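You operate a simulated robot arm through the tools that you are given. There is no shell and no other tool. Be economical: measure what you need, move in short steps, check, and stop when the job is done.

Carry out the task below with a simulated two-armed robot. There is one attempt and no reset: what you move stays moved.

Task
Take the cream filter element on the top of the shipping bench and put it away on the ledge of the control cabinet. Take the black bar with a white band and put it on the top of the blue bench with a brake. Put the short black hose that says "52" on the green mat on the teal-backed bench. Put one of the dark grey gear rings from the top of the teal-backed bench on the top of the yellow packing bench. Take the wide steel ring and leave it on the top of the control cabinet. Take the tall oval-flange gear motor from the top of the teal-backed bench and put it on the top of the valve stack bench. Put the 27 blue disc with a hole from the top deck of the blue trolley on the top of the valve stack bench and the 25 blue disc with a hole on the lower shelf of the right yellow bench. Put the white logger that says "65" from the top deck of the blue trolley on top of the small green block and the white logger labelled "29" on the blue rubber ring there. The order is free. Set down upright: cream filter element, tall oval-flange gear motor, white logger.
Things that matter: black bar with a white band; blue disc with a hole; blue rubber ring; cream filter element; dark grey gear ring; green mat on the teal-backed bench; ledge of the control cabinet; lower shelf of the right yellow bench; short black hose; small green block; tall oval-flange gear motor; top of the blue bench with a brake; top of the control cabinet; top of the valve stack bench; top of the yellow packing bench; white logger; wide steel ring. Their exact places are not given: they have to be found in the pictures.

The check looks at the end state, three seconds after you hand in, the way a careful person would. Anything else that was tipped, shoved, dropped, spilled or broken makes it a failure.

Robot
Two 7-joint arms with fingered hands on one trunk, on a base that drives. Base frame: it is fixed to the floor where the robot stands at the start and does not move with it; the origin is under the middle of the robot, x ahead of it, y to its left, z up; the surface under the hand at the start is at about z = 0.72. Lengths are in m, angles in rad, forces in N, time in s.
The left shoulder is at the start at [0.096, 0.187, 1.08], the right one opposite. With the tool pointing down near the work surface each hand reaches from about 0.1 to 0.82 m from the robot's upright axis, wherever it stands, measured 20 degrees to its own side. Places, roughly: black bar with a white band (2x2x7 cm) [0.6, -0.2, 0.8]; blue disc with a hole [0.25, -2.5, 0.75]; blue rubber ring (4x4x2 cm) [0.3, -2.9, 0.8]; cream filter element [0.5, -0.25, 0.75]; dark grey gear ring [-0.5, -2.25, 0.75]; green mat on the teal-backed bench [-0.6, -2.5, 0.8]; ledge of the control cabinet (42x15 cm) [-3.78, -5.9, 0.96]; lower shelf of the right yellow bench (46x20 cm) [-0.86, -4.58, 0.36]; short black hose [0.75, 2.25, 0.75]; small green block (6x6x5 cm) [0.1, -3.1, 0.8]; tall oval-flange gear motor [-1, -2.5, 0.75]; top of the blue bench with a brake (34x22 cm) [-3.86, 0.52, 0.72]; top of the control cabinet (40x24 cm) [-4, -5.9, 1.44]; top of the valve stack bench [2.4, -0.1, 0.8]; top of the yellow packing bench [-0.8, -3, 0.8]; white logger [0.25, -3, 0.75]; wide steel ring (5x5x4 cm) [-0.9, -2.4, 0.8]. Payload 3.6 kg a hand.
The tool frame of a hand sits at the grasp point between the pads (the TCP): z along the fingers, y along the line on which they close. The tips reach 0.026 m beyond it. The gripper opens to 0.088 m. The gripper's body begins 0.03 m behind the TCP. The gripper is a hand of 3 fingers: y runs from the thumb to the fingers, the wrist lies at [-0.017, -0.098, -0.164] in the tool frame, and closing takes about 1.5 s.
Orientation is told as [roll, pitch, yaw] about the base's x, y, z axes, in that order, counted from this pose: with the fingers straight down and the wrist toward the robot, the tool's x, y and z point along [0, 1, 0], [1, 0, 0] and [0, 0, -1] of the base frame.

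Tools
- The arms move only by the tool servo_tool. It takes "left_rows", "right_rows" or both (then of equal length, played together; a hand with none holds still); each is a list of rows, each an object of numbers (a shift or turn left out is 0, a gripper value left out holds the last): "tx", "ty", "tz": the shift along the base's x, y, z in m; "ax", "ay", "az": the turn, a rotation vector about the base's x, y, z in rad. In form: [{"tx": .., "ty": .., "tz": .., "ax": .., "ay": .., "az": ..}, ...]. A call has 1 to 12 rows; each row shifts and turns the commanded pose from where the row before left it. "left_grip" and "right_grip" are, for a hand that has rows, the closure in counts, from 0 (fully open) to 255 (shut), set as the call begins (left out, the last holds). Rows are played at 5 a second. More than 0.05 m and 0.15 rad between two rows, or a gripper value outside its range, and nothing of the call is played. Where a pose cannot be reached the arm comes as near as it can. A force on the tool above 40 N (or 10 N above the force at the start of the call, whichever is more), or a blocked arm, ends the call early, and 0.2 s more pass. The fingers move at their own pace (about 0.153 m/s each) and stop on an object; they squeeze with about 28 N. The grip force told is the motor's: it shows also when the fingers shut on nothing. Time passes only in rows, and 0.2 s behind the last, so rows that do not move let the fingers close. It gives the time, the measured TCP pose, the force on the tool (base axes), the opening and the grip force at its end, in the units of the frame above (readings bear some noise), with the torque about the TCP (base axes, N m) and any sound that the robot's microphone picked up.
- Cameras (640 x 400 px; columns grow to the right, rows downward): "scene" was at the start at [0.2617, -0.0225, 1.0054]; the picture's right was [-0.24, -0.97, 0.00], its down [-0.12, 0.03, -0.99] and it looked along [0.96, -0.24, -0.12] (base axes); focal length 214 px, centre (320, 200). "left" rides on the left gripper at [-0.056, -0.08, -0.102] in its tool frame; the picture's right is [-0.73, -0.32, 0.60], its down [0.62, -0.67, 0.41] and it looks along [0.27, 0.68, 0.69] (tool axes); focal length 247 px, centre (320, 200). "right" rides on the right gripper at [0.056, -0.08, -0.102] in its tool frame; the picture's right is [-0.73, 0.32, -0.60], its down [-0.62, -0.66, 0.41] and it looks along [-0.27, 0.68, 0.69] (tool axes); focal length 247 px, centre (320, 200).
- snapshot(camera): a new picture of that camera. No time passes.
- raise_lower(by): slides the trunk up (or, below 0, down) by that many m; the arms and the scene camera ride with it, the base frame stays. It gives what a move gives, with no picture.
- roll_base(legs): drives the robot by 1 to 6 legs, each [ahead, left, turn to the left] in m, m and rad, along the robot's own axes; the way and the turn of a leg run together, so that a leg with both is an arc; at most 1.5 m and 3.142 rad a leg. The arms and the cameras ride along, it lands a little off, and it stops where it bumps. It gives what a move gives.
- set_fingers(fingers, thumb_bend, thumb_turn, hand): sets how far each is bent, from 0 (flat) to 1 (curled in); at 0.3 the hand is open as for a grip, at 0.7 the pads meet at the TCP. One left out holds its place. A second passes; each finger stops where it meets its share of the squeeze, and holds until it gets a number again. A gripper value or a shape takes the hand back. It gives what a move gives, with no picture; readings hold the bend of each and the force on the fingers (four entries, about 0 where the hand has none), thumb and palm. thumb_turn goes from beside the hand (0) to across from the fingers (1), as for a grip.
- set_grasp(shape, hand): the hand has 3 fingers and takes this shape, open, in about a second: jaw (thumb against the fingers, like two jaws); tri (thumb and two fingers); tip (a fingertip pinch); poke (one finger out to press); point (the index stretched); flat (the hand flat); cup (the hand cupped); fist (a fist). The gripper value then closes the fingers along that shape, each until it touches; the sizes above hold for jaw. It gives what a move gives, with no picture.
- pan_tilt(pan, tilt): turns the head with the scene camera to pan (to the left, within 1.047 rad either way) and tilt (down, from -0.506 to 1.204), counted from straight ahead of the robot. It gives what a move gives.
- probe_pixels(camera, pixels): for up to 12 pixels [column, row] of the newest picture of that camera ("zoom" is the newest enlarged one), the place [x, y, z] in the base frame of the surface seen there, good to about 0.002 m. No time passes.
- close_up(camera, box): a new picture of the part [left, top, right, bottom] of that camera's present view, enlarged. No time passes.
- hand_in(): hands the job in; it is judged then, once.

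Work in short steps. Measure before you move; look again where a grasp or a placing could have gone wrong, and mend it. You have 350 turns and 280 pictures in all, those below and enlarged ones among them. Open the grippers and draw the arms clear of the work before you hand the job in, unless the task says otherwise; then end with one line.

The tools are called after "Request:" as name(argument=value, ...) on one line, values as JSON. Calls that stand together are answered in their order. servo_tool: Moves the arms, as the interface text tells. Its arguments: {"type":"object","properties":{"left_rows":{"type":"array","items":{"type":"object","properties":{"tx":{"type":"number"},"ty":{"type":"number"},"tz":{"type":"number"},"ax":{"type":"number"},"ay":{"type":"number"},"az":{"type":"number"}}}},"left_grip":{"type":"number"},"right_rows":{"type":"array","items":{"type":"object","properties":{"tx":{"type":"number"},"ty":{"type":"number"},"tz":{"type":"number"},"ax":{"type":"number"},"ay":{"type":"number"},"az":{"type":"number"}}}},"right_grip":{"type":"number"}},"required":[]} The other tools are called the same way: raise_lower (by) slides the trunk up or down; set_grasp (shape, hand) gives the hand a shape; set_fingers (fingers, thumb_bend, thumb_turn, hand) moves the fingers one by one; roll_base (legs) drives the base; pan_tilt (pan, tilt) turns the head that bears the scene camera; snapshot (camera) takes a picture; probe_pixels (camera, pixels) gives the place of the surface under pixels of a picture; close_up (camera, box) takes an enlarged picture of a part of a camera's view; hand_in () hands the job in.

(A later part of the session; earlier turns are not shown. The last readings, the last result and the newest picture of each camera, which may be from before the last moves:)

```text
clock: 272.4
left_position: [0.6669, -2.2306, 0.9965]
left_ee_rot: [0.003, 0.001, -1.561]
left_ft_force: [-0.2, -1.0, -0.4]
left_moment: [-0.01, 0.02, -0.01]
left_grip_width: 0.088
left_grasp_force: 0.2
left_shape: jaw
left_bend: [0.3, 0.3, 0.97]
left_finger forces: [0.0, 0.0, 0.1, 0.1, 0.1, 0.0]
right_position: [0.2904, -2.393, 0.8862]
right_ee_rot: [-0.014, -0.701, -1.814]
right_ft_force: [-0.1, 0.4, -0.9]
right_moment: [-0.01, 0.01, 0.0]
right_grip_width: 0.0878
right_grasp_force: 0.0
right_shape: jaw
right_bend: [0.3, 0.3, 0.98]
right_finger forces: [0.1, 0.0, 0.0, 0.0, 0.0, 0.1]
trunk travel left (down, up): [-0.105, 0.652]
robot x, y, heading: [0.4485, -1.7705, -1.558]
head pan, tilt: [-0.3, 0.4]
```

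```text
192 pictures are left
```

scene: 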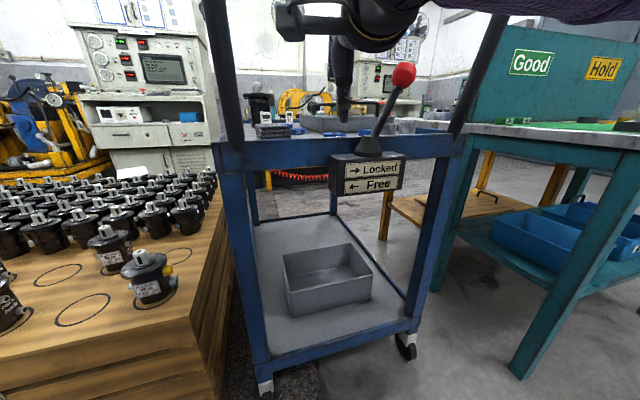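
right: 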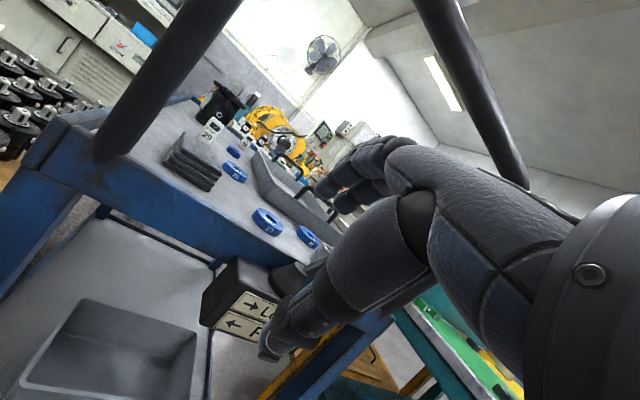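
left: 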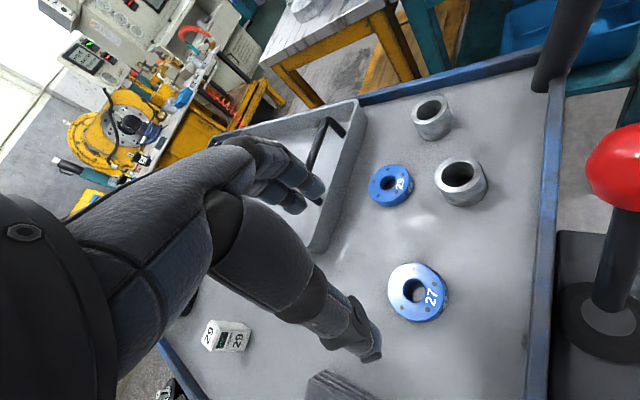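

I probe the forearm and camera box relative to the handle.

Request:
probe_pixels(camera="scene", pixels=[[380, 30], [350, 45], [470, 8], [550, 8], [295, 20], [345, 100], [403, 75], [495, 30], [218, 30]])

Request:
pan_tilt(pan=-0.35, tilt=-0.1)

Request:
snapshot(camera="scene")

```text
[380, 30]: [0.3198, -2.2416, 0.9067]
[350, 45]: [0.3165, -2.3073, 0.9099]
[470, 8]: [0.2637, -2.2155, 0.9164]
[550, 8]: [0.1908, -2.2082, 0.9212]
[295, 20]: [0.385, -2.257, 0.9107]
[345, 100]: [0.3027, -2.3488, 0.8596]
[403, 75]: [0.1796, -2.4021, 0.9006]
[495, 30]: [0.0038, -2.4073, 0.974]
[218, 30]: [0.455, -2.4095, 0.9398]
```

```text
clock: 273.4
left_position: [0.6667, -2.2306, 0.995]
left_ee_rot: [0.002, 0.001, -1.56]
left_ft_force: [0.2, -0.7, 0.3]
left_moment: [0.0, 0.03, 0.04]
left_grip_width: 0.0879
left_grasp_force: 0.0
left_shape: jaw
left_bend: [0.3, 0.3, 0.97]
left_finger forces: [0.0, 0.0, 0.0, 0.1, 0.1, 0.0]
right_position: [0.2918, -2.3937, 0.8842]
right_ee_rot: [-0.014, -0.699, -1.813]
right_ft_force: [-0.3, 0.0, 0.3]
right_moment: [0.0, -0.05, 0.01]
right_grip_width: 0.0877
right_grasp_force: 0.1
right_shape: jaw
right_bend: [0.3, 0.3, 0.98]
right_finger forces: [0.0, 0.1, 0.1, 0.1, 0.0, 0.0]
trunk travel left (down, up): [-0.105, 0.652]
robot x, y, heading: [0.4467, -1.7703, -1.562]
head pan, tilt: [-0.351, -0.099]
```

```text
191 pictures are left
```

scene: 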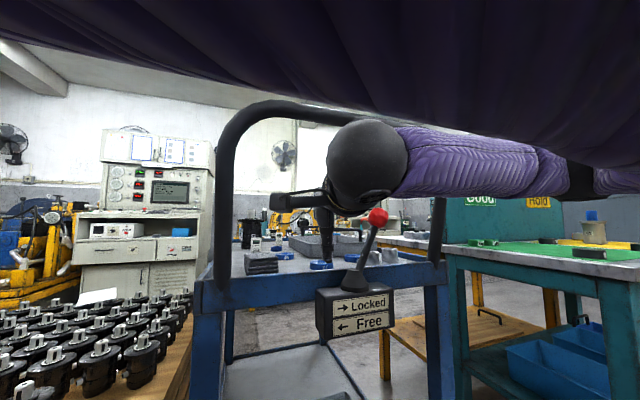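

As the hand goes in, the arm straightens and stays clear of the lever ball (0.17,-2.41). I continue forward to above disc 27.

Request:
servo_tool(right_rows=[{"tx": -0.012, "ty": -0.038}, {"tx": -0.012, "ty": -0.038}, {"tx": -0.011, "ty": -0.038}, {"tx": -0.011, "ty": -0.038}, {}])

Request:
snapshot(camera="scene")

Request:
snapshot(camera="right")

```text
clock: 274.6
left_position: [0.6664, -2.2308, 0.9957]
left_ee_rot: [0.002, 0.003, -1.559]
left_ft_force: [-0.2, 0.9, -0.1]
left_moment: [0.0, 0.03, 0.0]
left_grip_width: 0.0881
left_grasp_force: 0.1
left_shape: jaw
left_bend: [0.3, 0.3, 0.97]
left_finger forces: [0.1, 0.0, 0.0, 0.0, 0.1, 0.1]
right_position: [0.2443, -2.5406, 0.8871]
right_ee_rot: [-0.015, -0.7, -1.812]
right_ft_force: [-0.7, 0.5, 0.5]
right_moment: [0.01, 0.01, -0.01]
right_grip_width: 0.088
right_grasp_force: 0.0
right_shape: jaw
right_bend: [0.3, 0.3, 0.98]
right_finger forces: [0.0, 0.0, 0.0, 0.0, 0.1, 0.1]
trunk travel left (down, up): [-0.105, 0.652]
robot x, y, heading: [0.4496, -1.7718, -1.559]
head pan, tilt: [-0.351, -0.099]
```

```text
190 pictures are left
```

scene: 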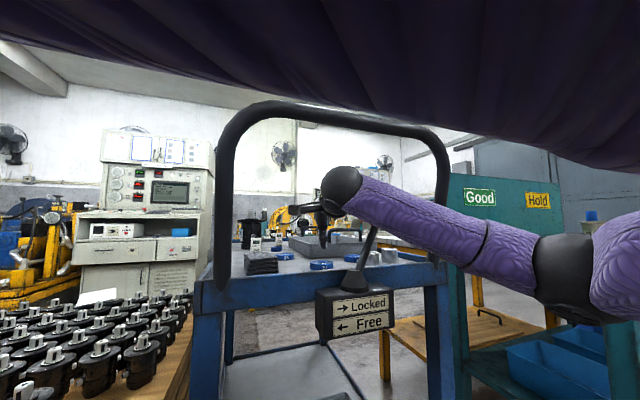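

```text
189 pictures are left
```

right: 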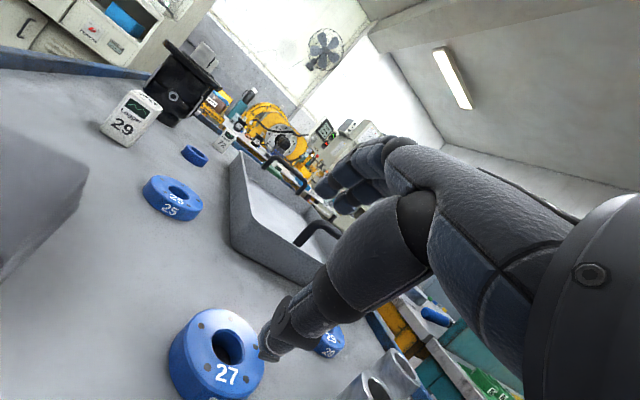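

Disc 27 is at (215,355) in the hand view. I untilt step by step while lowering so the wrist stays below the bar.

Request:
servo_tool(right_rows=[{"tz": -0.025}, {"ax": 0.127, "ay": -0.034, "tz": -0.004}, {"ax": 0.127, "ay": -0.034, "tz": -0.005}, {"ax": 0.127, "ay": -0.034, "tz": -0.006}, {"ax": 0.127, "ay": -0.034, "tz": -0.007}, {}])

Request:
snapshot(camera="scene")

Request:
snapshot(camera="right")

```text
clock: 276.0
left_position: [0.6668, -2.231, 0.9956]
left_ee_rot: [0.001, 0.002, -1.559]
left_ft_force: [-0.7, 0.2, 1.0]
left_moment: [0.0, 0.0, 0.02]
left_grip_width: 0.0879
left_grasp_force: 0.1
left_shape: jaw
left_bend: [0.3, 0.3, 0.97]
left_finger forces: [0.1, 0.1, 0.0, 0.1, 0.0, 0.1]
right_position: [0.2451, -2.5413, 0.8383]
right_ee_rot: [-0.003, -0.173, -1.818]
right_ft_force: [0.3, 0.2, 0.4]
right_moment: [-0.03, -0.01, -0.02]
right_grip_width: 0.0878
right_grasp_force: 0.1
right_shape: jaw
right_bend: [0.3, 0.3, 0.98]
right_finger forces: [0.0, 0.0, 0.0, 0.1, 0.0, 0.0]
trunk travel left (down, up): [-0.105, 0.652]
robot x, y, heading: [0.4472, -1.7698, -1.554]
head pan, tilt: [-0.351, -0.099]
```

```text
188 pictures are left
```

scene: 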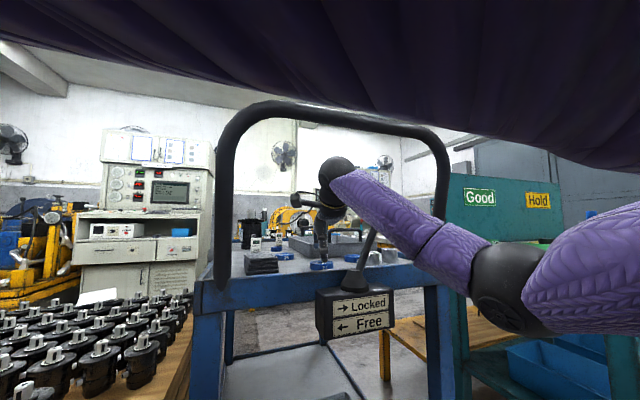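

```text
187 pictures are left
```

right: 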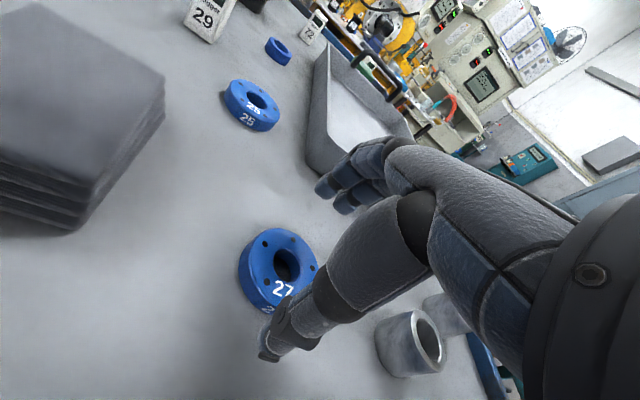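

Working well. I probe disc 27's rim to check alignment with TCP (0.245,-2.541).

Request:
probe_pixels(camera="right", pixels=[[245, 262], [262, 240], [290, 232], [312, 262], [285, 290], [260, 290], [250, 300], [286, 262], [410, 345], [395, 365]])

```text
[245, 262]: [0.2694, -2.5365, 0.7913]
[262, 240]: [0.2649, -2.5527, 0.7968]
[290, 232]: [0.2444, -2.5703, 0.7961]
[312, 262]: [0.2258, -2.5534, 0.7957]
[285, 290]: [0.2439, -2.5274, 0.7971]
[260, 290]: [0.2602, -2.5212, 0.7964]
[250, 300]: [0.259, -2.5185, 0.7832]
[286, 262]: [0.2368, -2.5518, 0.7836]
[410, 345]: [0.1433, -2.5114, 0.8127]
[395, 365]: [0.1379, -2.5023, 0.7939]
```

Centre is (0.245,-2.545). I remove the last tilt while lowering to z≈0.807, then close.

Request:
servo_tool(right_rows=[{"ax": 0.085, "ay": -0.022, "tz": -0.008, "ty": -0.003}, {"ax": 0.082, "ay": -0.022, "tz": -0.008}, {"tz": -0.008}, {"tz": -0.006}, {}])

Request:
snapshot(camera="right")

```text
clock: 277.2
left_position: [0.6667, -2.231, 0.9958]
left_ee_rot: [0.001, 0.001, -1.56]
left_ft_force: [1.2, -0.9, -0.4]
left_moment: [0.01, 0.02, 0.0]
left_grip_width: 0.0881
left_grasp_force: 0.0
left_shape: jaw
left_bend: [0.3, 0.3, 0.97]
left_finger forces: [0.0, 0.0, 0.1, 0.0, 0.0, 0.0]
right_position: [0.242, -2.5447, 0.8057]
right_ee_rot: [-0.003, -0.002, -1.819]
right_ft_force: [-0.7, 0.1, 0.6]
right_moment: [0.01, -0.01, 0.03]
right_grip_width: 0.0877
right_grasp_force: 0.1
right_shape: jaw
right_bend: [0.3, 0.3, 0.98]
right_finger forces: [0.1, 0.2, 0.1, 0.0, 0.0, 0.1]
trunk travel left (down, up): [-0.105, 0.652]
robot x, y, heading: [0.449, -1.7727, -1.559]
head pan, tilt: [-0.351, -0.099]
```

```text
186 pictures are left
```

right: 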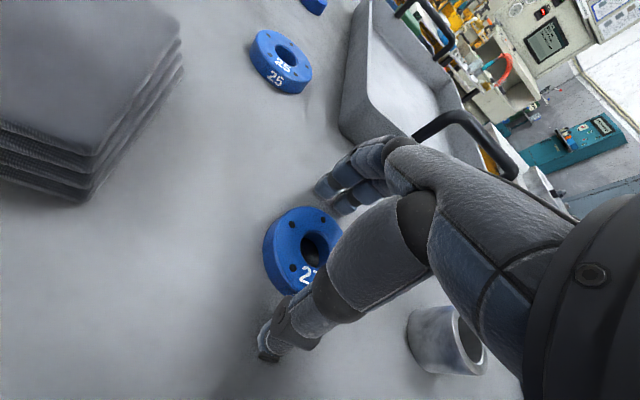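

The disc lies between thumb and fingers. I close the hand.

Request:
servo_tool(right_rows=[{}, {}, {}, {}, {}, {}, {}, {}, {}], right_grip=255)

Request:
snapshot(camera="right")

```text
clock: 279.2
left_position: [0.6679, -2.2303, 0.9952]
left_ee_rot: [0.003, 0.0, -1.56]
left_ft_force: [-0.1, -0.5, -0.1]
left_moment: [0.03, 0.0, 0.0]
left_grip_width: 0.0876
left_grasp_force: 0.1
left_shape: jaw
left_bend: [0.3, 0.3, 0.97]
left_finger forces: [0.0, 0.0, 0.1, 0.1, 0.0, 0.0]
right_position: [0.243, -2.5449, 0.8092]
right_ee_rot: [-0.001, -0.004, -1.817]
right_ft_force: [2.0, -0.4, 6.3]
right_moment: [0.06, -0.1, -0.01]
right_grip_width: 0.0464
right_grasp_force: 28.3
right_shape: jaw
right_bend: [0.47, 0.59, 1.0]
right_finger forces: [16.4, 10.9, 0.0, 0.0, 28.3, 0.0]
trunk travel left (down, up): [-0.105, 0.652]
robot x, y, heading: [0.4481, -1.7716, -1.555]
head pan, tilt: [-0.351, -0.099]
```

```text
185 pictures are left
```

right: 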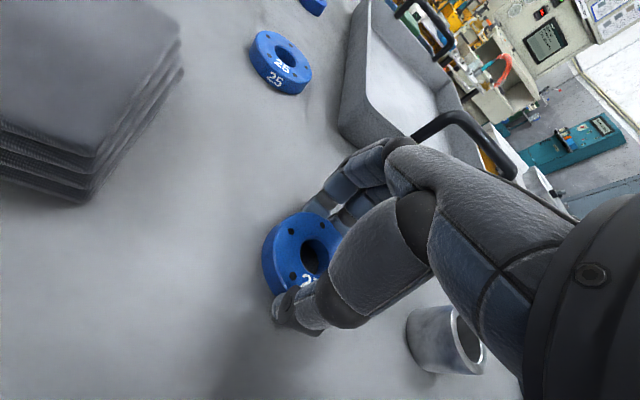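

Gripped. I reverse the same path: lift while tilting forward, then draw back under the bar.

Request:
servo_tool(right_rows=[{"tz": 0.012}, {"ax": -0.083, "ay": 0.022, "tz": 0.012}, {"ax": -0.083, "ay": 0.022, "tz": 0.012}, {"ax": -0.127, "ay": 0.034, "tz": 0.01}, {"ax": -0.127, "ay": 0.034, "tz": 0.01}, {"ax": -0.127, "ay": 0.034, "tz": 0.01}, {"ax": -0.127, "ay": 0.034, "tz": 0.01}, {}])

Request:
snapshot(camera="scene")

Request:
snapshot(camera="right")

```text
clock: 281.0
left_position: [0.6659, -2.2307, 0.9957]
left_ee_rot: [0.003, 0.0, -1.56]
left_ft_force: [-0.3, 0.2, 0.5]
left_moment: [-0.01, -0.02, 0.03]
left_grip_width: 0.0879
left_grasp_force: 0.0
left_shape: jaw
left_bend: [0.3, 0.3, 0.97]
left_finger forces: [0.0, 0.0, 0.0, 0.1, 0.0, 0.0]
right_position: [0.2433, -2.5461, 0.8836]
right_ee_rot: [-0.014, -0.701, -1.814]
right_ft_force: [0.8, -0.2, -2.1]
right_moment: [0.0, -0.03, -0.04]
right_grip_width: 0.0463
right_grasp_force: 28.0
right_shape: jaw
right_bend: [0.47, 0.59, 1.0]
right_finger forces: [14.2, 10.1, 0.0, 0.1, 25.5, 0.0]
trunk travel left (down, up): [-0.105, 0.652]
robot x, y, heading: [0.4478, -1.773, -1.556]
head pan, tilt: [-0.351, -0.099]
```

```text
184 pictures are left
```

scene: 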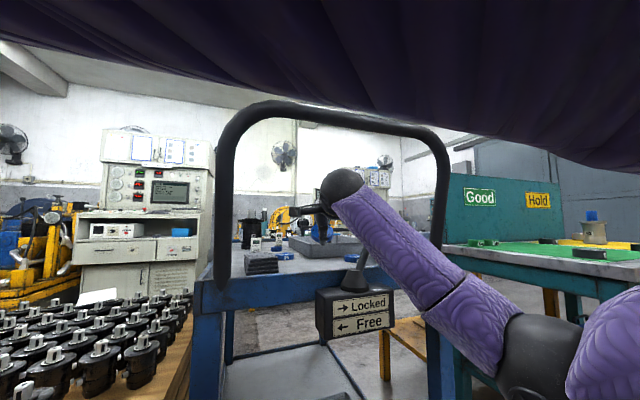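

```text
183 pictures are left
```

right: 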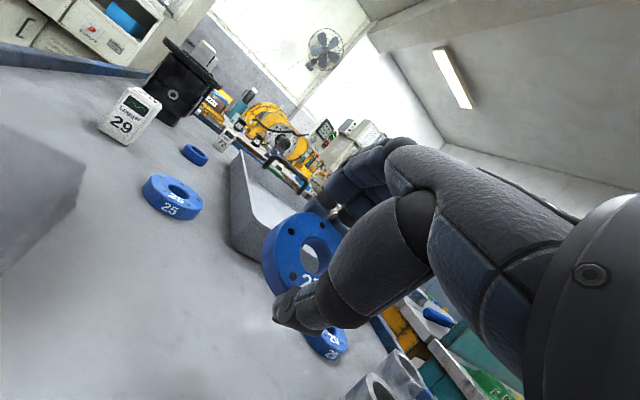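

The disc is held. I shift 3.5 cm to the left (away from the lever ball), then drive the base straight back.

Request:
servo_tool(right_rows=[{"tx": 0.018}, {"tx": 0.017}, {}])

Request:
roll_base(legs=[[-0.4, 0, 0]])

Request:
snapshot(camera="scene")

Request:
snapshot(camera="right")

```text
clock: 281.8
left_position: [0.668, -2.23, 0.9958]
left_ee_rot: [0.002, 0.002, -1.561]
left_ft_force: [-0.1, 0.5, -0.6]
left_moment: [-0.02, 0.01, 0.0]
left_grip_width: 0.0879
left_grasp_force: 0.0
left_shape: jaw
left_bend: [0.3, 0.3, 0.97]
left_finger forces: [0.1, 0.0, 0.1, 0.0, 0.1, 0.1]
right_position: [0.2773, -2.5448, 0.8829]
right_ee_rot: [-0.014, -0.699, -1.815]
right_ft_force: [0.8, 0.5, -2.8]
right_moment: [0.01, -0.06, 0.01]
right_grip_width: 0.0464
right_grasp_force: 28.2
right_shape: jaw
right_bend: [0.47, 0.59, 1.0]
right_finger forces: [14.1, 10.1, 0.0, 0.0, 25.5, 0.0]
trunk travel left (down, up): [-0.105, 0.652]
robot x, y, heading: [0.4463, -1.7751, -1.554]
head pan, tilt: [-0.351, -0.099]
```

```text
clock: 284.3
left_position: [0.6611, -1.8285, 0.9957]
left_ee_rot: [0.002, 0.004, -1.558]
left_ft_force: [-0.8, 0.1, 0.6]
left_moment: [0.01, 0.02, 0.0]
left_grip_width: 0.0882
left_grasp_force: 0.1
left_shape: jaw
left_bend: [0.3, 0.3, 0.97]
left_finger forces: [0.0, 0.0, 0.0, 0.0, 0.1, 0.0]
right_position: [0.2722, -2.1444, 0.8839]
right_ee_rot: [-0.014, -0.701, -1.81]
right_ft_force: [-0.1, 1.3, -1.8]
right_moment: [0.01, -0.03, 0.0]
right_grip_width: 0.0462
right_grasp_force: 27.8
right_shape: jaw
right_bend: [0.47, 0.59, 1.0]
right_finger forces: [14.0, 10.3, 0.1, 0.0, 25.5, 0.0]
trunk travel left (down, up): [-0.105, 0.652]
robot x, y, heading: [0.4374, -1.3705, -1.556]
head pan, tilt: [-0.351, -0.099]
```

```text
182 pictures are left
```

scene: 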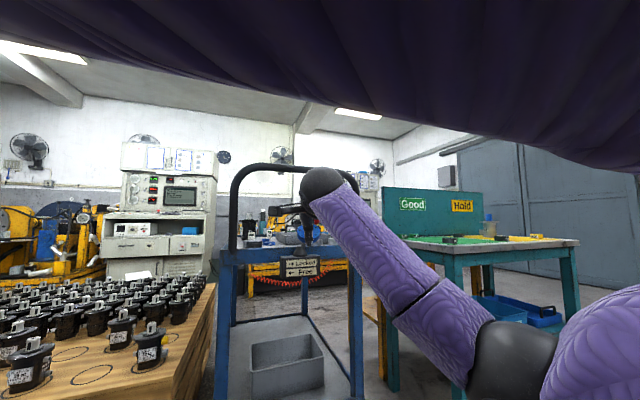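

```text
181 pictures are left
```

right: 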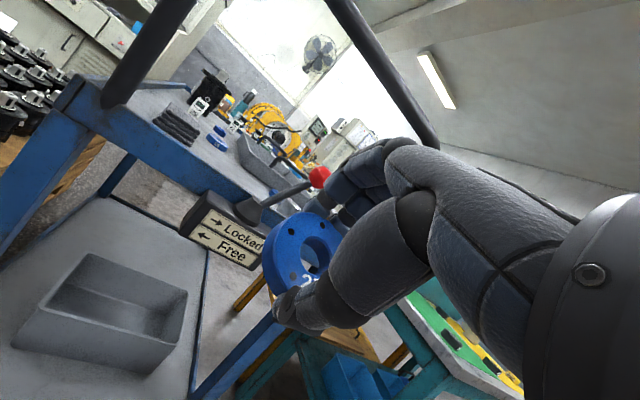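

Disc 27 is out. I raise the trunk back, restore the right hand to level at a carrying height, and drive toward the motor on the teal bench.

Request:
raise_lower(by=0.12)

Request:
servo_tool(right_rows=[{"ax": 0.135, "ay": -0.036, "tz": 0.01}, {"ax": 0.135, "ay": -0.036, "tz": 0.01}, {"ax": 0.135, "ay": -0.036, "tz": 0.01}, {"ax": 0.135, "ay": -0.036, "tz": 0.02}, {"ax": 0.135, "ay": -0.036, "tz": 0.02}, {"az": 0.13}, {"az": 0.13}, {}])

Request:
roll_base(legs=[[0, -0.85, 0], [0, -0.8, -0.015]])

Request:
pan_tilt(pan=0.2, tilt=0.4)

Request:
snapshot(camera="scene")

```text
clock: 285.8
left_position: [0.6618, -1.8295, 1.1151]
left_ee_rot: [0.003, 0.002, -1.558]
left_ft_force: [-0.6, 0.7, -1.1]
left_moment: [-0.01, -0.02, 0.0]
left_grip_width: 0.088
left_grasp_force: 0.0
left_shape: jaw
left_bend: [0.3, 0.3, 0.97]
left_finger forces: [0.0, 0.0, 0.0, 0.0, 0.1, 0.1]
right_position: [0.2739, -2.1444, 1.0022]
right_ee_rot: [-0.014, -0.698, -1.809]
right_ft_force: [0.2, 0.8, -2.4]
right_moment: [0.02, -0.01, 0.02]
right_grip_width: 0.0463
right_grasp_force: 28.4
right_shape: jaw
right_bend: [0.47, 0.59, 1.0]
right_finger forces: [13.8, 10.4, 0.1, 0.0, 25.4, 0.0]
trunk travel left (down, up): [-0.225, 0.532]
robot x, y, heading: [0.4418, -1.3687, -1.557]
head pan, tilt: [-0.351, -0.099]
```

```text
clock: 287.6
left_position: [0.6618, -1.829, 1.1161]
left_ee_rot: [0.002, 0.001, -1.559]
left_ft_force: [-0.5, -1.1, 0.8]
left_moment: [-0.02, -0.01, -0.01]
left_grip_width: 0.0879
left_grasp_force: 0.0
left_shape: jaw
left_bend: [0.3, 0.3, 0.97]
left_finger forces: [0.0, 0.1, 0.0, 0.1, 0.0, 0.0]
right_position: [0.2723, -2.1457, 1.0695]
right_ee_rot: [0.001, 0.001, -1.553]
right_ft_force: [0.6, 0.6, -1.2]
right_moment: [0.0, 0.03, -0.03]
right_grip_width: 0.0458
right_grasp_force: 28.1
right_shape: jaw
right_bend: [0.48, 0.59, 1.0]
right_finger forces: [14.0, 11.0, 0.0, 0.1, 24.5, 0.1]
right hand out of reach, approached as far as the arm can: row 5
trunk travel left (down, up): [-0.225, 0.532]
robot x, y, heading: [0.4446, -1.3671, -1.56]
head pan, tilt: [-0.351, -0.099]
```

```text
clock: 296.0
left_position: [-1.0002, -1.867, 1.1162]
left_ee_rot: [0.001, 0.0, -1.577]
left_ft_force: [-0.2, 1.0, -0.1]
left_moment: [-0.02, 0.01, 0.0]
left_grip_width: 0.0882
left_grasp_force: 0.0
left_shape: jaw
left_bend: [0.3, 0.3, 0.97]
left_finger forces: [0.1, 0.0, 0.0, 0.0, 0.0, 0.0]
right_position: [-1.3949, -2.1761, 1.0705]
right_ee_rot: [-0.001, -0.002, -1.573]
right_ft_force: [0.7, -0.4, -2.5]
right_moment: [-0.04, -0.01, -0.02]
right_grip_width: 0.0459
right_grasp_force: 27.7
right_shape: jaw
right_bend: [0.48, 0.59, 1.0]
right_finger forces: [13.8, 11.0, 0.0, 0.0, 24.3, 0.0]
trunk travel left (down, up): [-0.225, 0.532]
robot x, y, heading: [-1.2146, -1.3996, -1.57]
head pan, tilt: [-0.351, -0.099]
```

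```text
clock: 296.9
left_position: [-0.9997, -1.867, 1.115]
left_ee_rot: [0.002, 0.001, -1.576]
left_ft_force: [0.3, -0.3, -0.7]
left_moment: [-0.01, -0.02, -0.01]
left_grip_width: 0.088
left_grasp_force: 0.0
left_shape: jaw
left_bend: [0.3, 0.3, 0.97]
left_finger forces: [0.0, 0.0, 0.0, 0.0, 0.1, 0.0]
right_position: [-1.3948, -2.1763, 1.0696]
right_ee_rot: [-0.001, -0.002, -1.574]
right_ft_force: [0.1, 0.3, -2.7]
right_moment: [-0.02, 0.0, 0.04]
right_grip_width: 0.0462
right_grasp_force: 27.7
right_shape: jaw
right_bend: [0.48, 0.59, 1.0]
right_finger forces: [14.0, 11.0, 0.1, 0.1, 24.5, 0.1]
trunk travel left (down, up): [-0.225, 0.532]
robot x, y, heading: [-1.2137, -1.401, -1.574]
head pan, tilt: [0.201, 0.4]
```

```text
180 pictures are left
```

scene: 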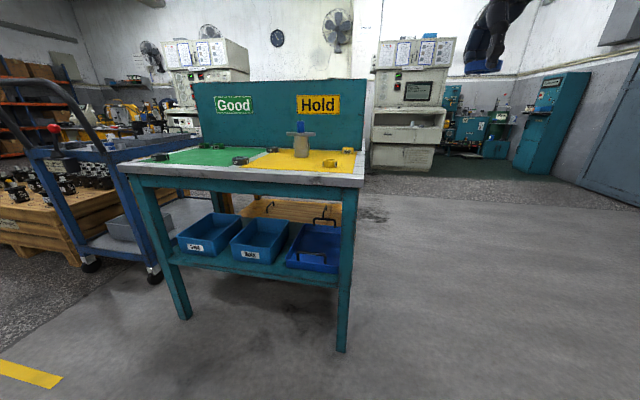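

I drive 0.45 m forward and examine the motor.

Request:
roll_base(legs=[[0.45, 0, 0]])

Request:
pan_tilt(pan=0.4, tilt=0.5)

Request:
close_up(camera="scene", box=[220, 60, 420, 200])

Request:
snapshot(camera="left")

```text
clock: 299.6
left_position: [-1.0067, -2.3117, 1.1155]
left_ee_rot: [0.001, 0.002, -1.586]
left_ft_force: [-1.0, -0.4, 0.1]
left_moment: [-0.01, 0.01, -0.01]
left_grip_width: 0.0881
left_grasp_force: 0.1
left_shape: jaw
left_bend: [0.3, 0.3, 0.97]
left_finger forces: [0.0, 0.0, 0.1, 0.1, 0.0, 0.0]
right_position: [-1.4045, -2.6164, 1.0708]
right_ee_rot: [-0.001, 0.0, -1.583]
right_ft_force: [-0.4, 0.4, -2.2]
right_moment: [0.0, 0.0, 0.04]
right_grip_width: 0.0458
right_grasp_force: 27.6
right_shape: jaw
right_bend: [0.48, 0.59, 1.0]
right_finger forces: [14.0, 11.1, 0.0, 0.1, 24.4, 0.1]
trunk travel left (down, up): [-0.225, 0.532]
robot x, y, heading: [-1.2155, -1.8433, -1.581]
head pan, tilt: [0.201, 0.4]
```

```text
clock: 300.4
left_position: [-1.0069, -2.3107, 1.1159]
left_ee_rot: [0.002, 0.002, -1.584]
left_ft_force: [0.8, 0.2, -0.5]
left_moment: [0.02, -0.01, -0.02]
left_grip_width: 0.088
left_grasp_force: 0.1
left_shape: jaw
left_bend: [0.3, 0.3, 0.97]
left_finger forces: [0.0, 0.0, 0.0, 0.0, 0.0, 0.0]
right_position: [-1.4046, -2.6154, 1.0702]
right_ee_rot: [0.001, 0.0, -1.581]
right_ft_force: [0.1, 0.7, -2.2]
right_moment: [-0.01, 0.02, -0.02]
right_grip_width: 0.0462
right_grasp_force: 27.8
right_shape: jaw
right_bend: [0.48, 0.59, 1.0]
right_finger forces: [13.9, 11.1, 0.0, 0.1, 24.5, 0.1]
trunk travel left (down, up): [-0.225, 0.532]
robot x, y, heading: [-1.2161, -1.8441, -1.579]
head pan, tilt: [0.4, 0.499]
```

```text
2.86 times, centred on (320, 130) of scene
```

zoom: 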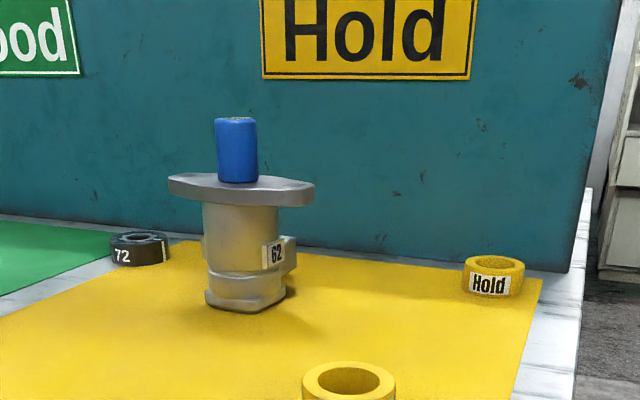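

```text
178 pictures are left
```

left: 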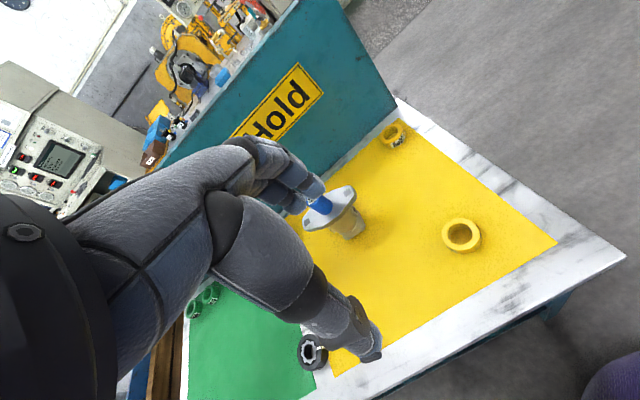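

I probe the blue cap, flange and board.

Request:
probe_pixels(camera="zoom", pixels=[[236, 119], [236, 126], [238, 178], [217, 150], [257, 150], [240, 196], [172, 183], [312, 188], [205, 225], [282, 215], [240, 305], [300, 150]])

```text
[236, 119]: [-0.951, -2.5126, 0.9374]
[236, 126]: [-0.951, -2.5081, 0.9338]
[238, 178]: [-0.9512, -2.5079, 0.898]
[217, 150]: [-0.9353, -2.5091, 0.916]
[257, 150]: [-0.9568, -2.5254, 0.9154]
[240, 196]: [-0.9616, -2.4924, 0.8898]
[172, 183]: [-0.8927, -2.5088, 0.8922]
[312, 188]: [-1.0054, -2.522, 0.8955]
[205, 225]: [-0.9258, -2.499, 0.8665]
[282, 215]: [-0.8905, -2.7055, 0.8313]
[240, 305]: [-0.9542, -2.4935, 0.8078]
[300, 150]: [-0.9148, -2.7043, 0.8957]
```

Cap centre ≈(-0.947,-2.521), top 0.9385, flange top 0.897. I move the left hand over it, stopping at z 1.0.

Request:
servo_tool(left_rows=[{"tx": 0.015, "ty": -0.045}, {"tx": 0.015, "ty": -0.045}, {"tx": 0.015, "ty": -0.045}, {"tx": 0.015, "ty": -0.045}, {"ty": -0.03, "tz": -0.036}, {"tz": -0.04}, {"tz": -0.04}, {}], left_grip=0)

Request:
snapshot(camera="left")

```text
clock: 302.2
left_position: [-0.9483, -2.5212, 0.9985]
left_ee_rot: [0.002, 0.001, -1.587]
left_ft_force: [0.3, 0.5, -0.3]
left_moment: [-0.03, 0.0, 0.0]
left_grip_width: 0.088
left_grasp_force: 0.1
left_shape: jaw
left_bend: [0.3, 0.3, 0.97]
left_finger forces: [0.0, 0.0, 0.1, 0.0, 0.0, 0.0]
right_position: [-1.4051, -2.6165, 1.0697]
right_ee_rot: [0.001, -0.001, -1.584]
right_ft_force: [-1.0, 0.0, -2.4]
right_moment: [0.0, 0.0, 0.01]
right_grip_width: 0.0459
right_grasp_force: 28.2
right_shape: jaw
right_bend: [0.48, 0.59, 1.0]
right_finger forces: [13.8, 11.1, 0.1, 0.1, 24.5, 0.0]
trunk travel left (down, up): [-0.225, 0.532]
robot x, y, heading: [-1.2159, -1.8438, -1.583]
head pan, tilt: [0.4, 0.499]
```

```text
177 pictures are left
```

left: 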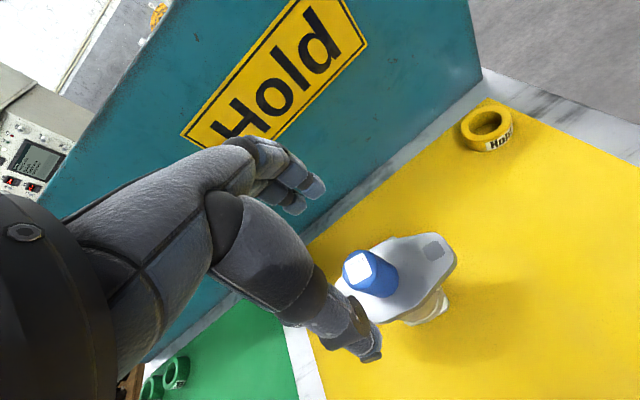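

Aligned (cap at (358,268), as predicted). I descend to z 0.926 and close.

Request:
servo_tool(left_rows=[{"tz": -0.035}, {"tz": -0.025}, {"tz": -0.012}, {}])

Request:
servo_tool(left_rows=[{}, {}, {}, {}, {}, {}, {}, {}, {}], left_grip=255)

Request:
snapshot(camera="left")

```text
clock: 303.2
left_position: [-0.9469, -2.5202, 0.9273]
left_ee_rot: [0.001, 0.001, -1.586]
left_ft_force: [-0.4, 0.3, 0.0]
left_moment: [-0.01, 0.01, -0.02]
left_grip_width: 0.0876
left_grasp_force: 0.1
left_shape: jaw
left_bend: [0.3, 0.3, 0.97]
left_finger forces: [0.1, 0.1, 0.0, 0.0, 0.0, 0.0]
right_position: [-1.4046, -2.6152, 1.0694]
right_ee_rot: [0.0, -0.002, -1.584]
right_ft_force: [0.5, -0.2, -1.5]
right_moment: [-0.03, 0.0, 0.01]
right_grip_width: 0.0457
right_grasp_force: 27.7
right_shape: jaw
right_bend: [0.48, 0.59, 1.0]
right_finger forces: [13.8, 11.0, 0.1, 0.0, 24.4, 0.0]
trunk travel left (down, up): [-0.225, 0.532]
robot x, y, heading: [-1.2146, -1.8435, -1.583]
head pan, tilt: [0.4, 0.499]
```

```text
clock: 305.2
left_position: [-0.9466, -2.5213, 0.9267]
left_ee_rot: [0.002, -0.001, -1.584]
left_ft_force: [2.0, -1.4, 0.8]
left_moment: [-0.03, -0.03, 0.01]
left_grip_width: 0.0187
left_grasp_force: 28.0
left_shape: jaw
left_bend: [0.61, 0.73, 1.0]
left_finger forces: [8.1, 21.7, 0.1, 0.0, 26.3, 0.0]
right_position: [-1.406, -2.6157, 1.07]
right_ee_rot: [0.0, -0.001, -1.581]
right_ft_force: [0.2, 0.2, -2.7]
right_moment: [-0.02, 0.01, -0.04]
right_grip_width: 0.046
right_grasp_force: 28.3
right_shape: jaw
right_bend: [0.48, 0.59, 1.0]
right_finger forces: [13.9, 11.2, 0.1, 0.0, 24.4, 0.0]
trunk travel left (down, up): [-0.225, 0.532]
robot x, y, heading: [-1.2169, -1.8434, -1.58]
head pan, tilt: [0.4, 0.499]
```

```text
176 pictures are left
```

left: 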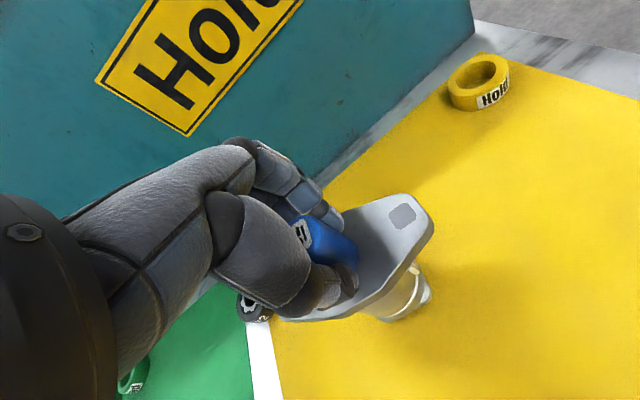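

Gripped at the cap. I lift slowly and check for tilt.

Request:
servo_tool(left_rows=[{"tz": 0.02}, {"tz": 0.03}, {"tz": 0.04}, {"tz": 0.04}, {"tz": 0.04}, {"tz": 0.03}, {}])

Request:
close_up(camera="scene", box=[200, 0, 420, 180])

```text
clock: 306.8
left_position: [-0.9445, -2.5261, 1.1268]
left_ee_rot: [0.002, 0.004, -1.586]
left_ft_force: [-0.2, -0.3, -8.2]
left_moment: [-0.01, 0.0, -0.03]
left_grip_width: 0.0184
left_grasp_force: 27.7
left_shape: jaw
left_bend: [0.61, 0.73, 1.0]
left_finger forces: [9.5, 18.4, 0.1, 0.0, 26.1, 0.0]
right_position: [-1.4047, -2.6154, 1.069]
right_ee_rot: [-0.002, -0.001, -1.583]
right_ft_force: [0.2, 0.0, -2.4]
right_moment: [0.0, -0.02, 0.01]
right_grip_width: 0.0457
right_grasp_force: 28.0
right_shape: jaw
right_bend: [0.48, 0.59, 1.0]
right_finger forces: [13.8, 11.2, 0.0, 0.0, 24.4, 0.0]
trunk travel left (down, up): [-0.225, 0.532]
robot x, y, heading: [-1.2158, -1.8454, -1.58]
head pan, tilt: [0.4, 0.499]
```

```text
2.22 times, centred on (310, 90) of scene
```

zoom: 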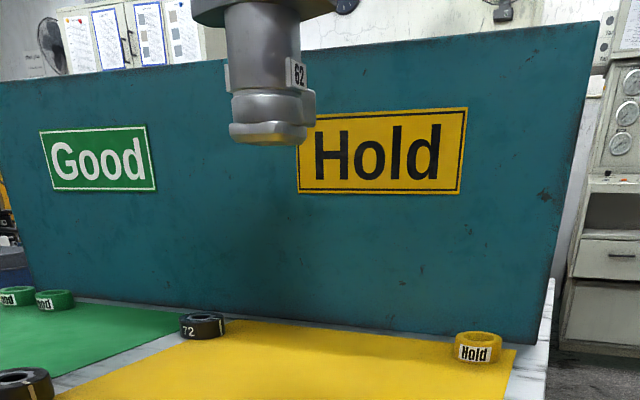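

The motor hangs straight (0.8 kg). I pull it in, back off, and go along y≈-1.35 to the east to see the valve stack bench.

Request:
servo_tool(left_rows=[{"ty": 0.04}, {"ty": 0.04}, {"ty": 0.04}, {"ty": 0.04}, {"ty": 0.04}, {"ty": 0.03}, {}], right_rows=[{"ty": 0.03}, {"ty": 0.03}, {"ty": 0.03}, {"ty": 0.03}, {}, {}, {}])

Request:
roll_base(legs=[[-0.5, 0, 0.01], [0, 1.3, 0], [0, 1.2, 0]])

Request:
roll_base(legs=[[0, 0, 1.57]])

Request:
pan_tilt(pan=0.2, tilt=0.3)

Request:
snapshot(camera="scene")

```text
clock: 308.4
left_position: [-0.9441, -2.2928, 1.1274]
left_ee_rot: [0.001, 0.001, -1.586]
left_ft_force: [0.8, -0.6, -9.5]
left_moment: [-0.03, 0.0, -0.03]
left_grip_width: 0.0185
left_grasp_force: 29.0
left_shape: jaw
left_bend: [0.61, 0.73, 1.0]
left_finger forces: [10.5, 18.7, 0.1, 0.0, 26.2, 0.1]
right_position: [-1.4028, -2.4948, 1.0709]
right_ee_rot: [-0.002, 0.0, -1.583]
right_ft_force: [-0.1, 0.0, -1.9]
right_moment: [-0.06, 0.04, 0.0]
right_grip_width: 0.0455
right_grasp_force: 27.8
right_shape: jaw
right_bend: [0.48, 0.6, 1.0]
right_finger forces: [13.3, 11.7, 0.0, 0.1, 24.3, 0.0]
trunk travel left (down, up): [-0.225, 0.532]
robot x, y, heading: [-1.2167, -1.8425, -1.583]
head pan, tilt: [0.4, 0.499]
```

```text
clock: 323.1
left_position: [1.5568, -1.7219, 1.1277]
left_ee_rot: [0.002, 0.002, -1.562]
left_ft_force: [0.0, 0.7, -9.9]
left_moment: [0.01, -0.01, 0.01]
left_grip_width: 0.0182
left_grasp_force: 27.7
left_shape: jaw
left_bend: [0.61, 0.73, 1.0]
left_finger forces: [10.7, 18.7, 0.1, 0.0, 26.1, 0.0]
right_position: [1.1018, -1.9326, 1.071]
right_ee_rot: [0.0, -0.001, -1.56]
right_ft_force: [1.1, 0.3, -2.2]
right_moment: [0.0, -0.02, 0.02]
right_grip_width: 0.0455
right_grasp_force: 28.0
right_shape: jaw
right_bend: [0.48, 0.6, 1.0]
right_finger forces: [13.3, 11.8, 0.0, 0.0, 24.2, 0.0]
trunk travel left (down, up): [-0.225, 0.532]
robot x, y, heading: [1.2721, -1.2819, -1.555]
head pan, tilt: [0.4, 0.499]
```

```text
clock: 327.3
left_position: [1.7252, -1.0091, 1.1277]
left_ee_rot: [0.001, 0.0, -0.014]
left_ft_force: [-0.4, 0.1, -9.2]
left_moment: [0.01, 0.05, -0.02]
left_grip_width: 0.0184
left_grasp_force: 28.5
left_shape: jaw
left_bend: [0.61, 0.73, 1.0]
left_finger forces: [10.8, 18.2, 0.1, 0.1, 25.6, 0.0]
right_position: [1.9248, -1.4668, 1.0716]
right_ee_rot: [0.001, -0.001, -0.013]
right_ft_force: [0.4, -0.8, -2.1]
right_moment: [-0.01, 0.0, 0.02]
right_grip_width: 0.0451
right_grasp_force: 28.3
right_shape: jaw
right_bend: [0.48, 0.6, 1.0]
right_finger forces: [12.8, 12.2, 0.1, 0.0, 23.6, 0.1]
trunk travel left (down, up): [-0.225, 0.532]
robot x, y, heading: [1.278, -1.2796, -0.015]
head pan, tilt: [0.4, 0.499]
```

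```text
clock: 328.0
left_position: [1.724, -1.0083, 1.1277]
left_ee_rot: [0.001, 0.003, -0.015]
left_ft_force: [0.6, 0.6, -9.1]
left_moment: [-0.01, 0.04, -0.01]
left_grip_width: 0.0182
left_grasp_force: 28.2
left_shape: jaw
left_bend: [0.61, 0.73, 1.0]
left_finger forces: [10.9, 18.4, 0.1, 0.0, 25.5, 0.1]
right_position: [1.9256, -1.4677, 1.0709]
right_ee_rot: [-0.001, 0.0, -0.013]
right_ft_force: [-0.1, 0.0, -1.9]
right_moment: [0.03, -0.03, 0.0]
right_grip_width: 0.0449
right_grasp_force: 28.1
right_shape: jaw
right_bend: [0.48, 0.6, 1.0]
right_finger forces: [12.8, 12.2, 0.0, 0.0, 23.6, 0.0]
trunk travel left (down, up): [-0.225, 0.532]
robot x, y, heading: [1.2748, -1.2752, -0.006]
head pan, tilt: [0.201, 0.3]
```

```text
174 pictures are left
```

scene: 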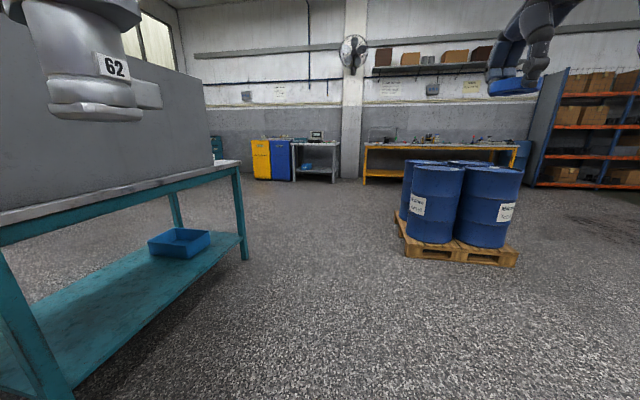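

The valve stack bench is on the left, with a back board on this side. I probe its corners.

Request:
probe_pixels(camera="scene", pixels=[[240, 165], [10, 220], [245, 258], [50, 390], [195, 90], [20, 100], [175, 222], [420, 250], [330, 165]])

Request:
pan_tilt(pan=0.9, tilt=0.3)

Request:
snapshot(camera="scene")

```text
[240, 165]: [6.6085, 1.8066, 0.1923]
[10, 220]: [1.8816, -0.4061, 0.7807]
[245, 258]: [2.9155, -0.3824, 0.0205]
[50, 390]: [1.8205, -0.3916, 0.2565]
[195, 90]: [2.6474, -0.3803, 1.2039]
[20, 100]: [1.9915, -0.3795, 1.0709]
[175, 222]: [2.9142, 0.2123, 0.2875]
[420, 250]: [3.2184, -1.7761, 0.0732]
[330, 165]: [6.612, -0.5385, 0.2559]
```

```text
clock: 329.1
left_position: [1.724, -1.0078, 1.1282]
left_ee_rot: [0.003, 0.004, -0.015]
left_ft_force: [0.8, 1.0, -7.9]
left_moment: [-0.02, 0.01, -0.03]
left_grip_width: 0.0181
left_grasp_force: 28.1
left_shape: jaw
left_bend: [0.61, 0.73, 1.0]
left_finger forces: [10.9, 18.3, 0.0, 0.0, 25.5, 0.0]
right_position: [1.926, -1.4667, 1.071]
right_ee_rot: [-0.001, 0.001, -0.011]
right_ft_force: [-0.4, 0.8, -2.4]
right_moment: [-0.04, -0.02, 0.03]
right_grip_width: 0.0448
right_grasp_force: 28.6
right_shape: jaw
right_bend: [0.48, 0.6, 1.0]
right_finger forces: [12.8, 12.3, 0.0, 0.0, 23.6, 0.0]
trunk travel left (down, up): [-0.225, 0.532]
robot x, y, heading: [1.2756, -1.2748, -0.01]
head pan, tilt: [0.901, 0.3]
```

```text
173 pictures are left
```

scene: 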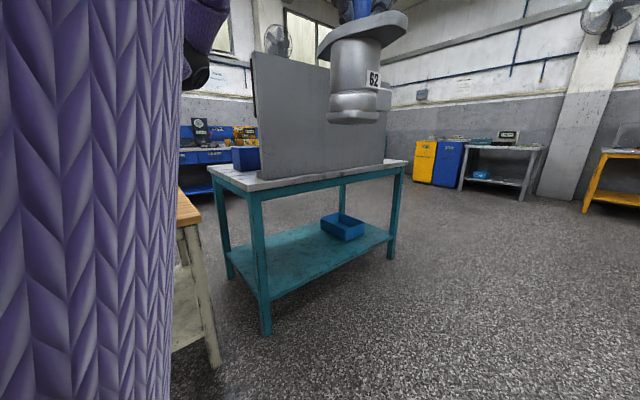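

The bench's open side faces +y. I go around its east end: shift left a bit, drive to x≈3.45, turn to +y, and look.

Request:
roll_base(legs=[[0, 0.22, 0], [1.1, 0, 0], [1.1, 0, 0], [0, 0, 1.57]])

Request:
pan_tilt(pan=0.4, tilt=0.3)

Request:
snapshot(camera="scene")

```text
clock: 345.0
left_position: [3.2106, -0.6024, 1.1286]
left_ee_rot: [0.001, 0.004, 1.531]
left_ft_force: [0.3, -0.2, -9.3]
left_moment: [-0.01, -0.01, 0.05]
left_grip_width: 0.018
left_grasp_force: 28.1
left_shape: jaw
left_bend: [0.61, 0.73, 1.0]
left_finger forces: [11.1, 18.0, 0.1, 0.0, 24.9, 0.0]
right_position: [3.6748, -0.4116, 1.0711]
right_ee_rot: [0.0, -0.001, 1.532]
right_ft_force: [0.2, 0.7, -2.4]
right_moment: [-0.01, -0.03, 0.01]
right_grip_width: 0.0445
right_grasp_force: 28.2
right_shape: jaw
right_bend: [0.48, 0.6, 1.0]
right_finger forces: [12.5, 12.7, 0.0, 0.0, 23.2, 0.0]
trunk travel left (down, up): [-0.225, 0.532]
robot x, y, heading: [3.4687, -1.0587, 1.537]
head pan, tilt: [0.901, 0.3]
```

```text
clock: 345.9
left_position: [3.2095, -0.6012, 1.127]
left_ee_rot: [0.003, 0.005, 1.528]
left_ft_force: [-0.4, 0.2, -8.4]
left_moment: [-0.03, 0.0, -0.01]
left_grip_width: 0.0181
left_grasp_force: 28.0
left_shape: jaw
left_bend: [0.61, 0.73, 1.0]
left_finger forces: [11.2, 18.0, 0.0, 0.0, 25.0, 0.0]
right_position: [3.6746, -0.4134, 1.0716]
right_ee_rot: [0.0, 0.0, 1.533]
right_ft_force: [-0.5, 0.0, -1.7]
right_moment: [0.01, -0.01, -0.02]
right_grip_width: 0.0447
right_grasp_force: 27.9
right_shape: jaw
right_bend: [0.48, 0.6, 1.0]
right_finger forces: [12.5, 12.9, 0.1, 0.0, 23.3, 0.1]
trunk travel left (down, up): [-0.225, 0.532]
robot x, y, heading: [3.4682, -1.055, 1.536]
head pan, tilt: [0.4, 0.3]
```

```text
172 pictures are left
```

scene: 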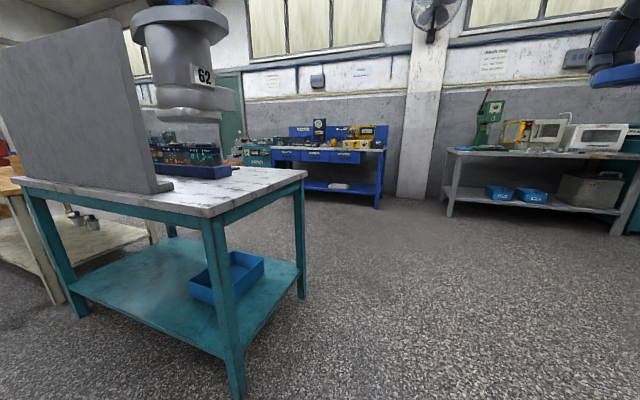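

The bench's east part looks free. I drive ahead to y≈0.75, turn left, and approach its open front.

Request:
roll_base(legs=[[1.0, 0, 0.03], [0.85, 0, 0], [0, 0, 1.57], [0.75, 0, 0], [0, 0, 1.57]])

Request:
pan_tilt(pan=0, tilt=0.5)

Request:
snapshot(camera="scene")

```text
clock: 366.7
left_position: [3.0209, 0.3874, 1.1282]
left_ee_rot: [0.003, 0.003, -1.55]
left_ft_force: [-0.6, -0.5, -8.2]
left_moment: [0.01, -0.03, -0.05]
left_grip_width: 0.0176
left_grasp_force: 27.6
left_shape: jaw
left_bend: [0.61, 0.73, 1.0]
left_finger forces: [11.5, 17.6, 0.0, 0.0, 24.6, 0.1]
right_position: [2.5691, 0.1699, 1.0713]
right_ee_rot: [-0.001, -0.001, -1.547]
right_ft_force: [0.4, 0.6, -2.9]
right_moment: [-0.01, -0.01, 0.0]
right_grip_width: 0.0439
right_grasp_force: 27.9
right_shape: jaw
right_bend: [0.48, 0.61, 1.0]
right_finger forces: [11.8, 13.4, 0.0, 0.0, 22.7, 0.0]
trunk travel left (down, up): [-0.225, 0.532]
robot x, y, heading: [2.7344, 0.8271, -1.544]
head pan, tilt: [0.4, 0.3]
```

```text
clock: 367.5
left_position: [3.0201, 0.3868, 1.1276]
left_ee_rot: [0.002, 0.003, -1.55]
left_ft_force: [0.3, -0.2, -8.7]
left_moment: [0.03, 0.04, -0.02]
left_grip_width: 0.0178
left_grasp_force: 27.9
left_shape: jaw
left_bend: [0.61, 0.73, 1.0]
left_finger forces: [11.7, 17.7, 0.1, 0.0, 24.7, 0.1]
right_position: [2.5679, 0.17, 1.0707]
right_ee_rot: [0.001, -0.002, -1.546]
right_ft_force: [-0.2, -0.1, -2.3]
right_moment: [-0.01, 0.0, 0.01]
right_grip_width: 0.0438
right_grasp_force: 27.9
right_shape: jaw
right_bend: [0.48, 0.61, 1.0]
right_finger forces: [11.8, 13.4, 0.1, 0.0, 22.8, 0.0]
trunk travel left (down, up): [-0.225, 0.532]
robot x, y, heading: [2.7323, 0.8265, -1.544]
head pan, tilt: [0.0, 0.499]
```

```text
171 pictures are left
```

scene: 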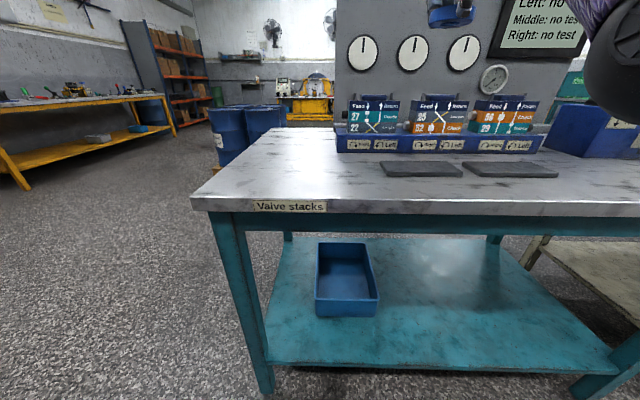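

The bench top is free at its east part around (280,170). I probe it.

Request:
probe_pixels(camera="scene", pixels=[[215, 195], [250, 165], [300, 180], [330, 160], [270, 150], [320, 195], [385, 165], [345, 148], [275, 133]])

```text
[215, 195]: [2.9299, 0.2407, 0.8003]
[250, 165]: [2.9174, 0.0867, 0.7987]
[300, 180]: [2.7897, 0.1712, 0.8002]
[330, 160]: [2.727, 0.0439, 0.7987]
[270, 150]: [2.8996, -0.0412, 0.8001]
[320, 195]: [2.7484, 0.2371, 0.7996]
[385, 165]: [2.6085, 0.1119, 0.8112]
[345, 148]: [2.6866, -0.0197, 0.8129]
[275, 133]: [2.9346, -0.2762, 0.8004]
```

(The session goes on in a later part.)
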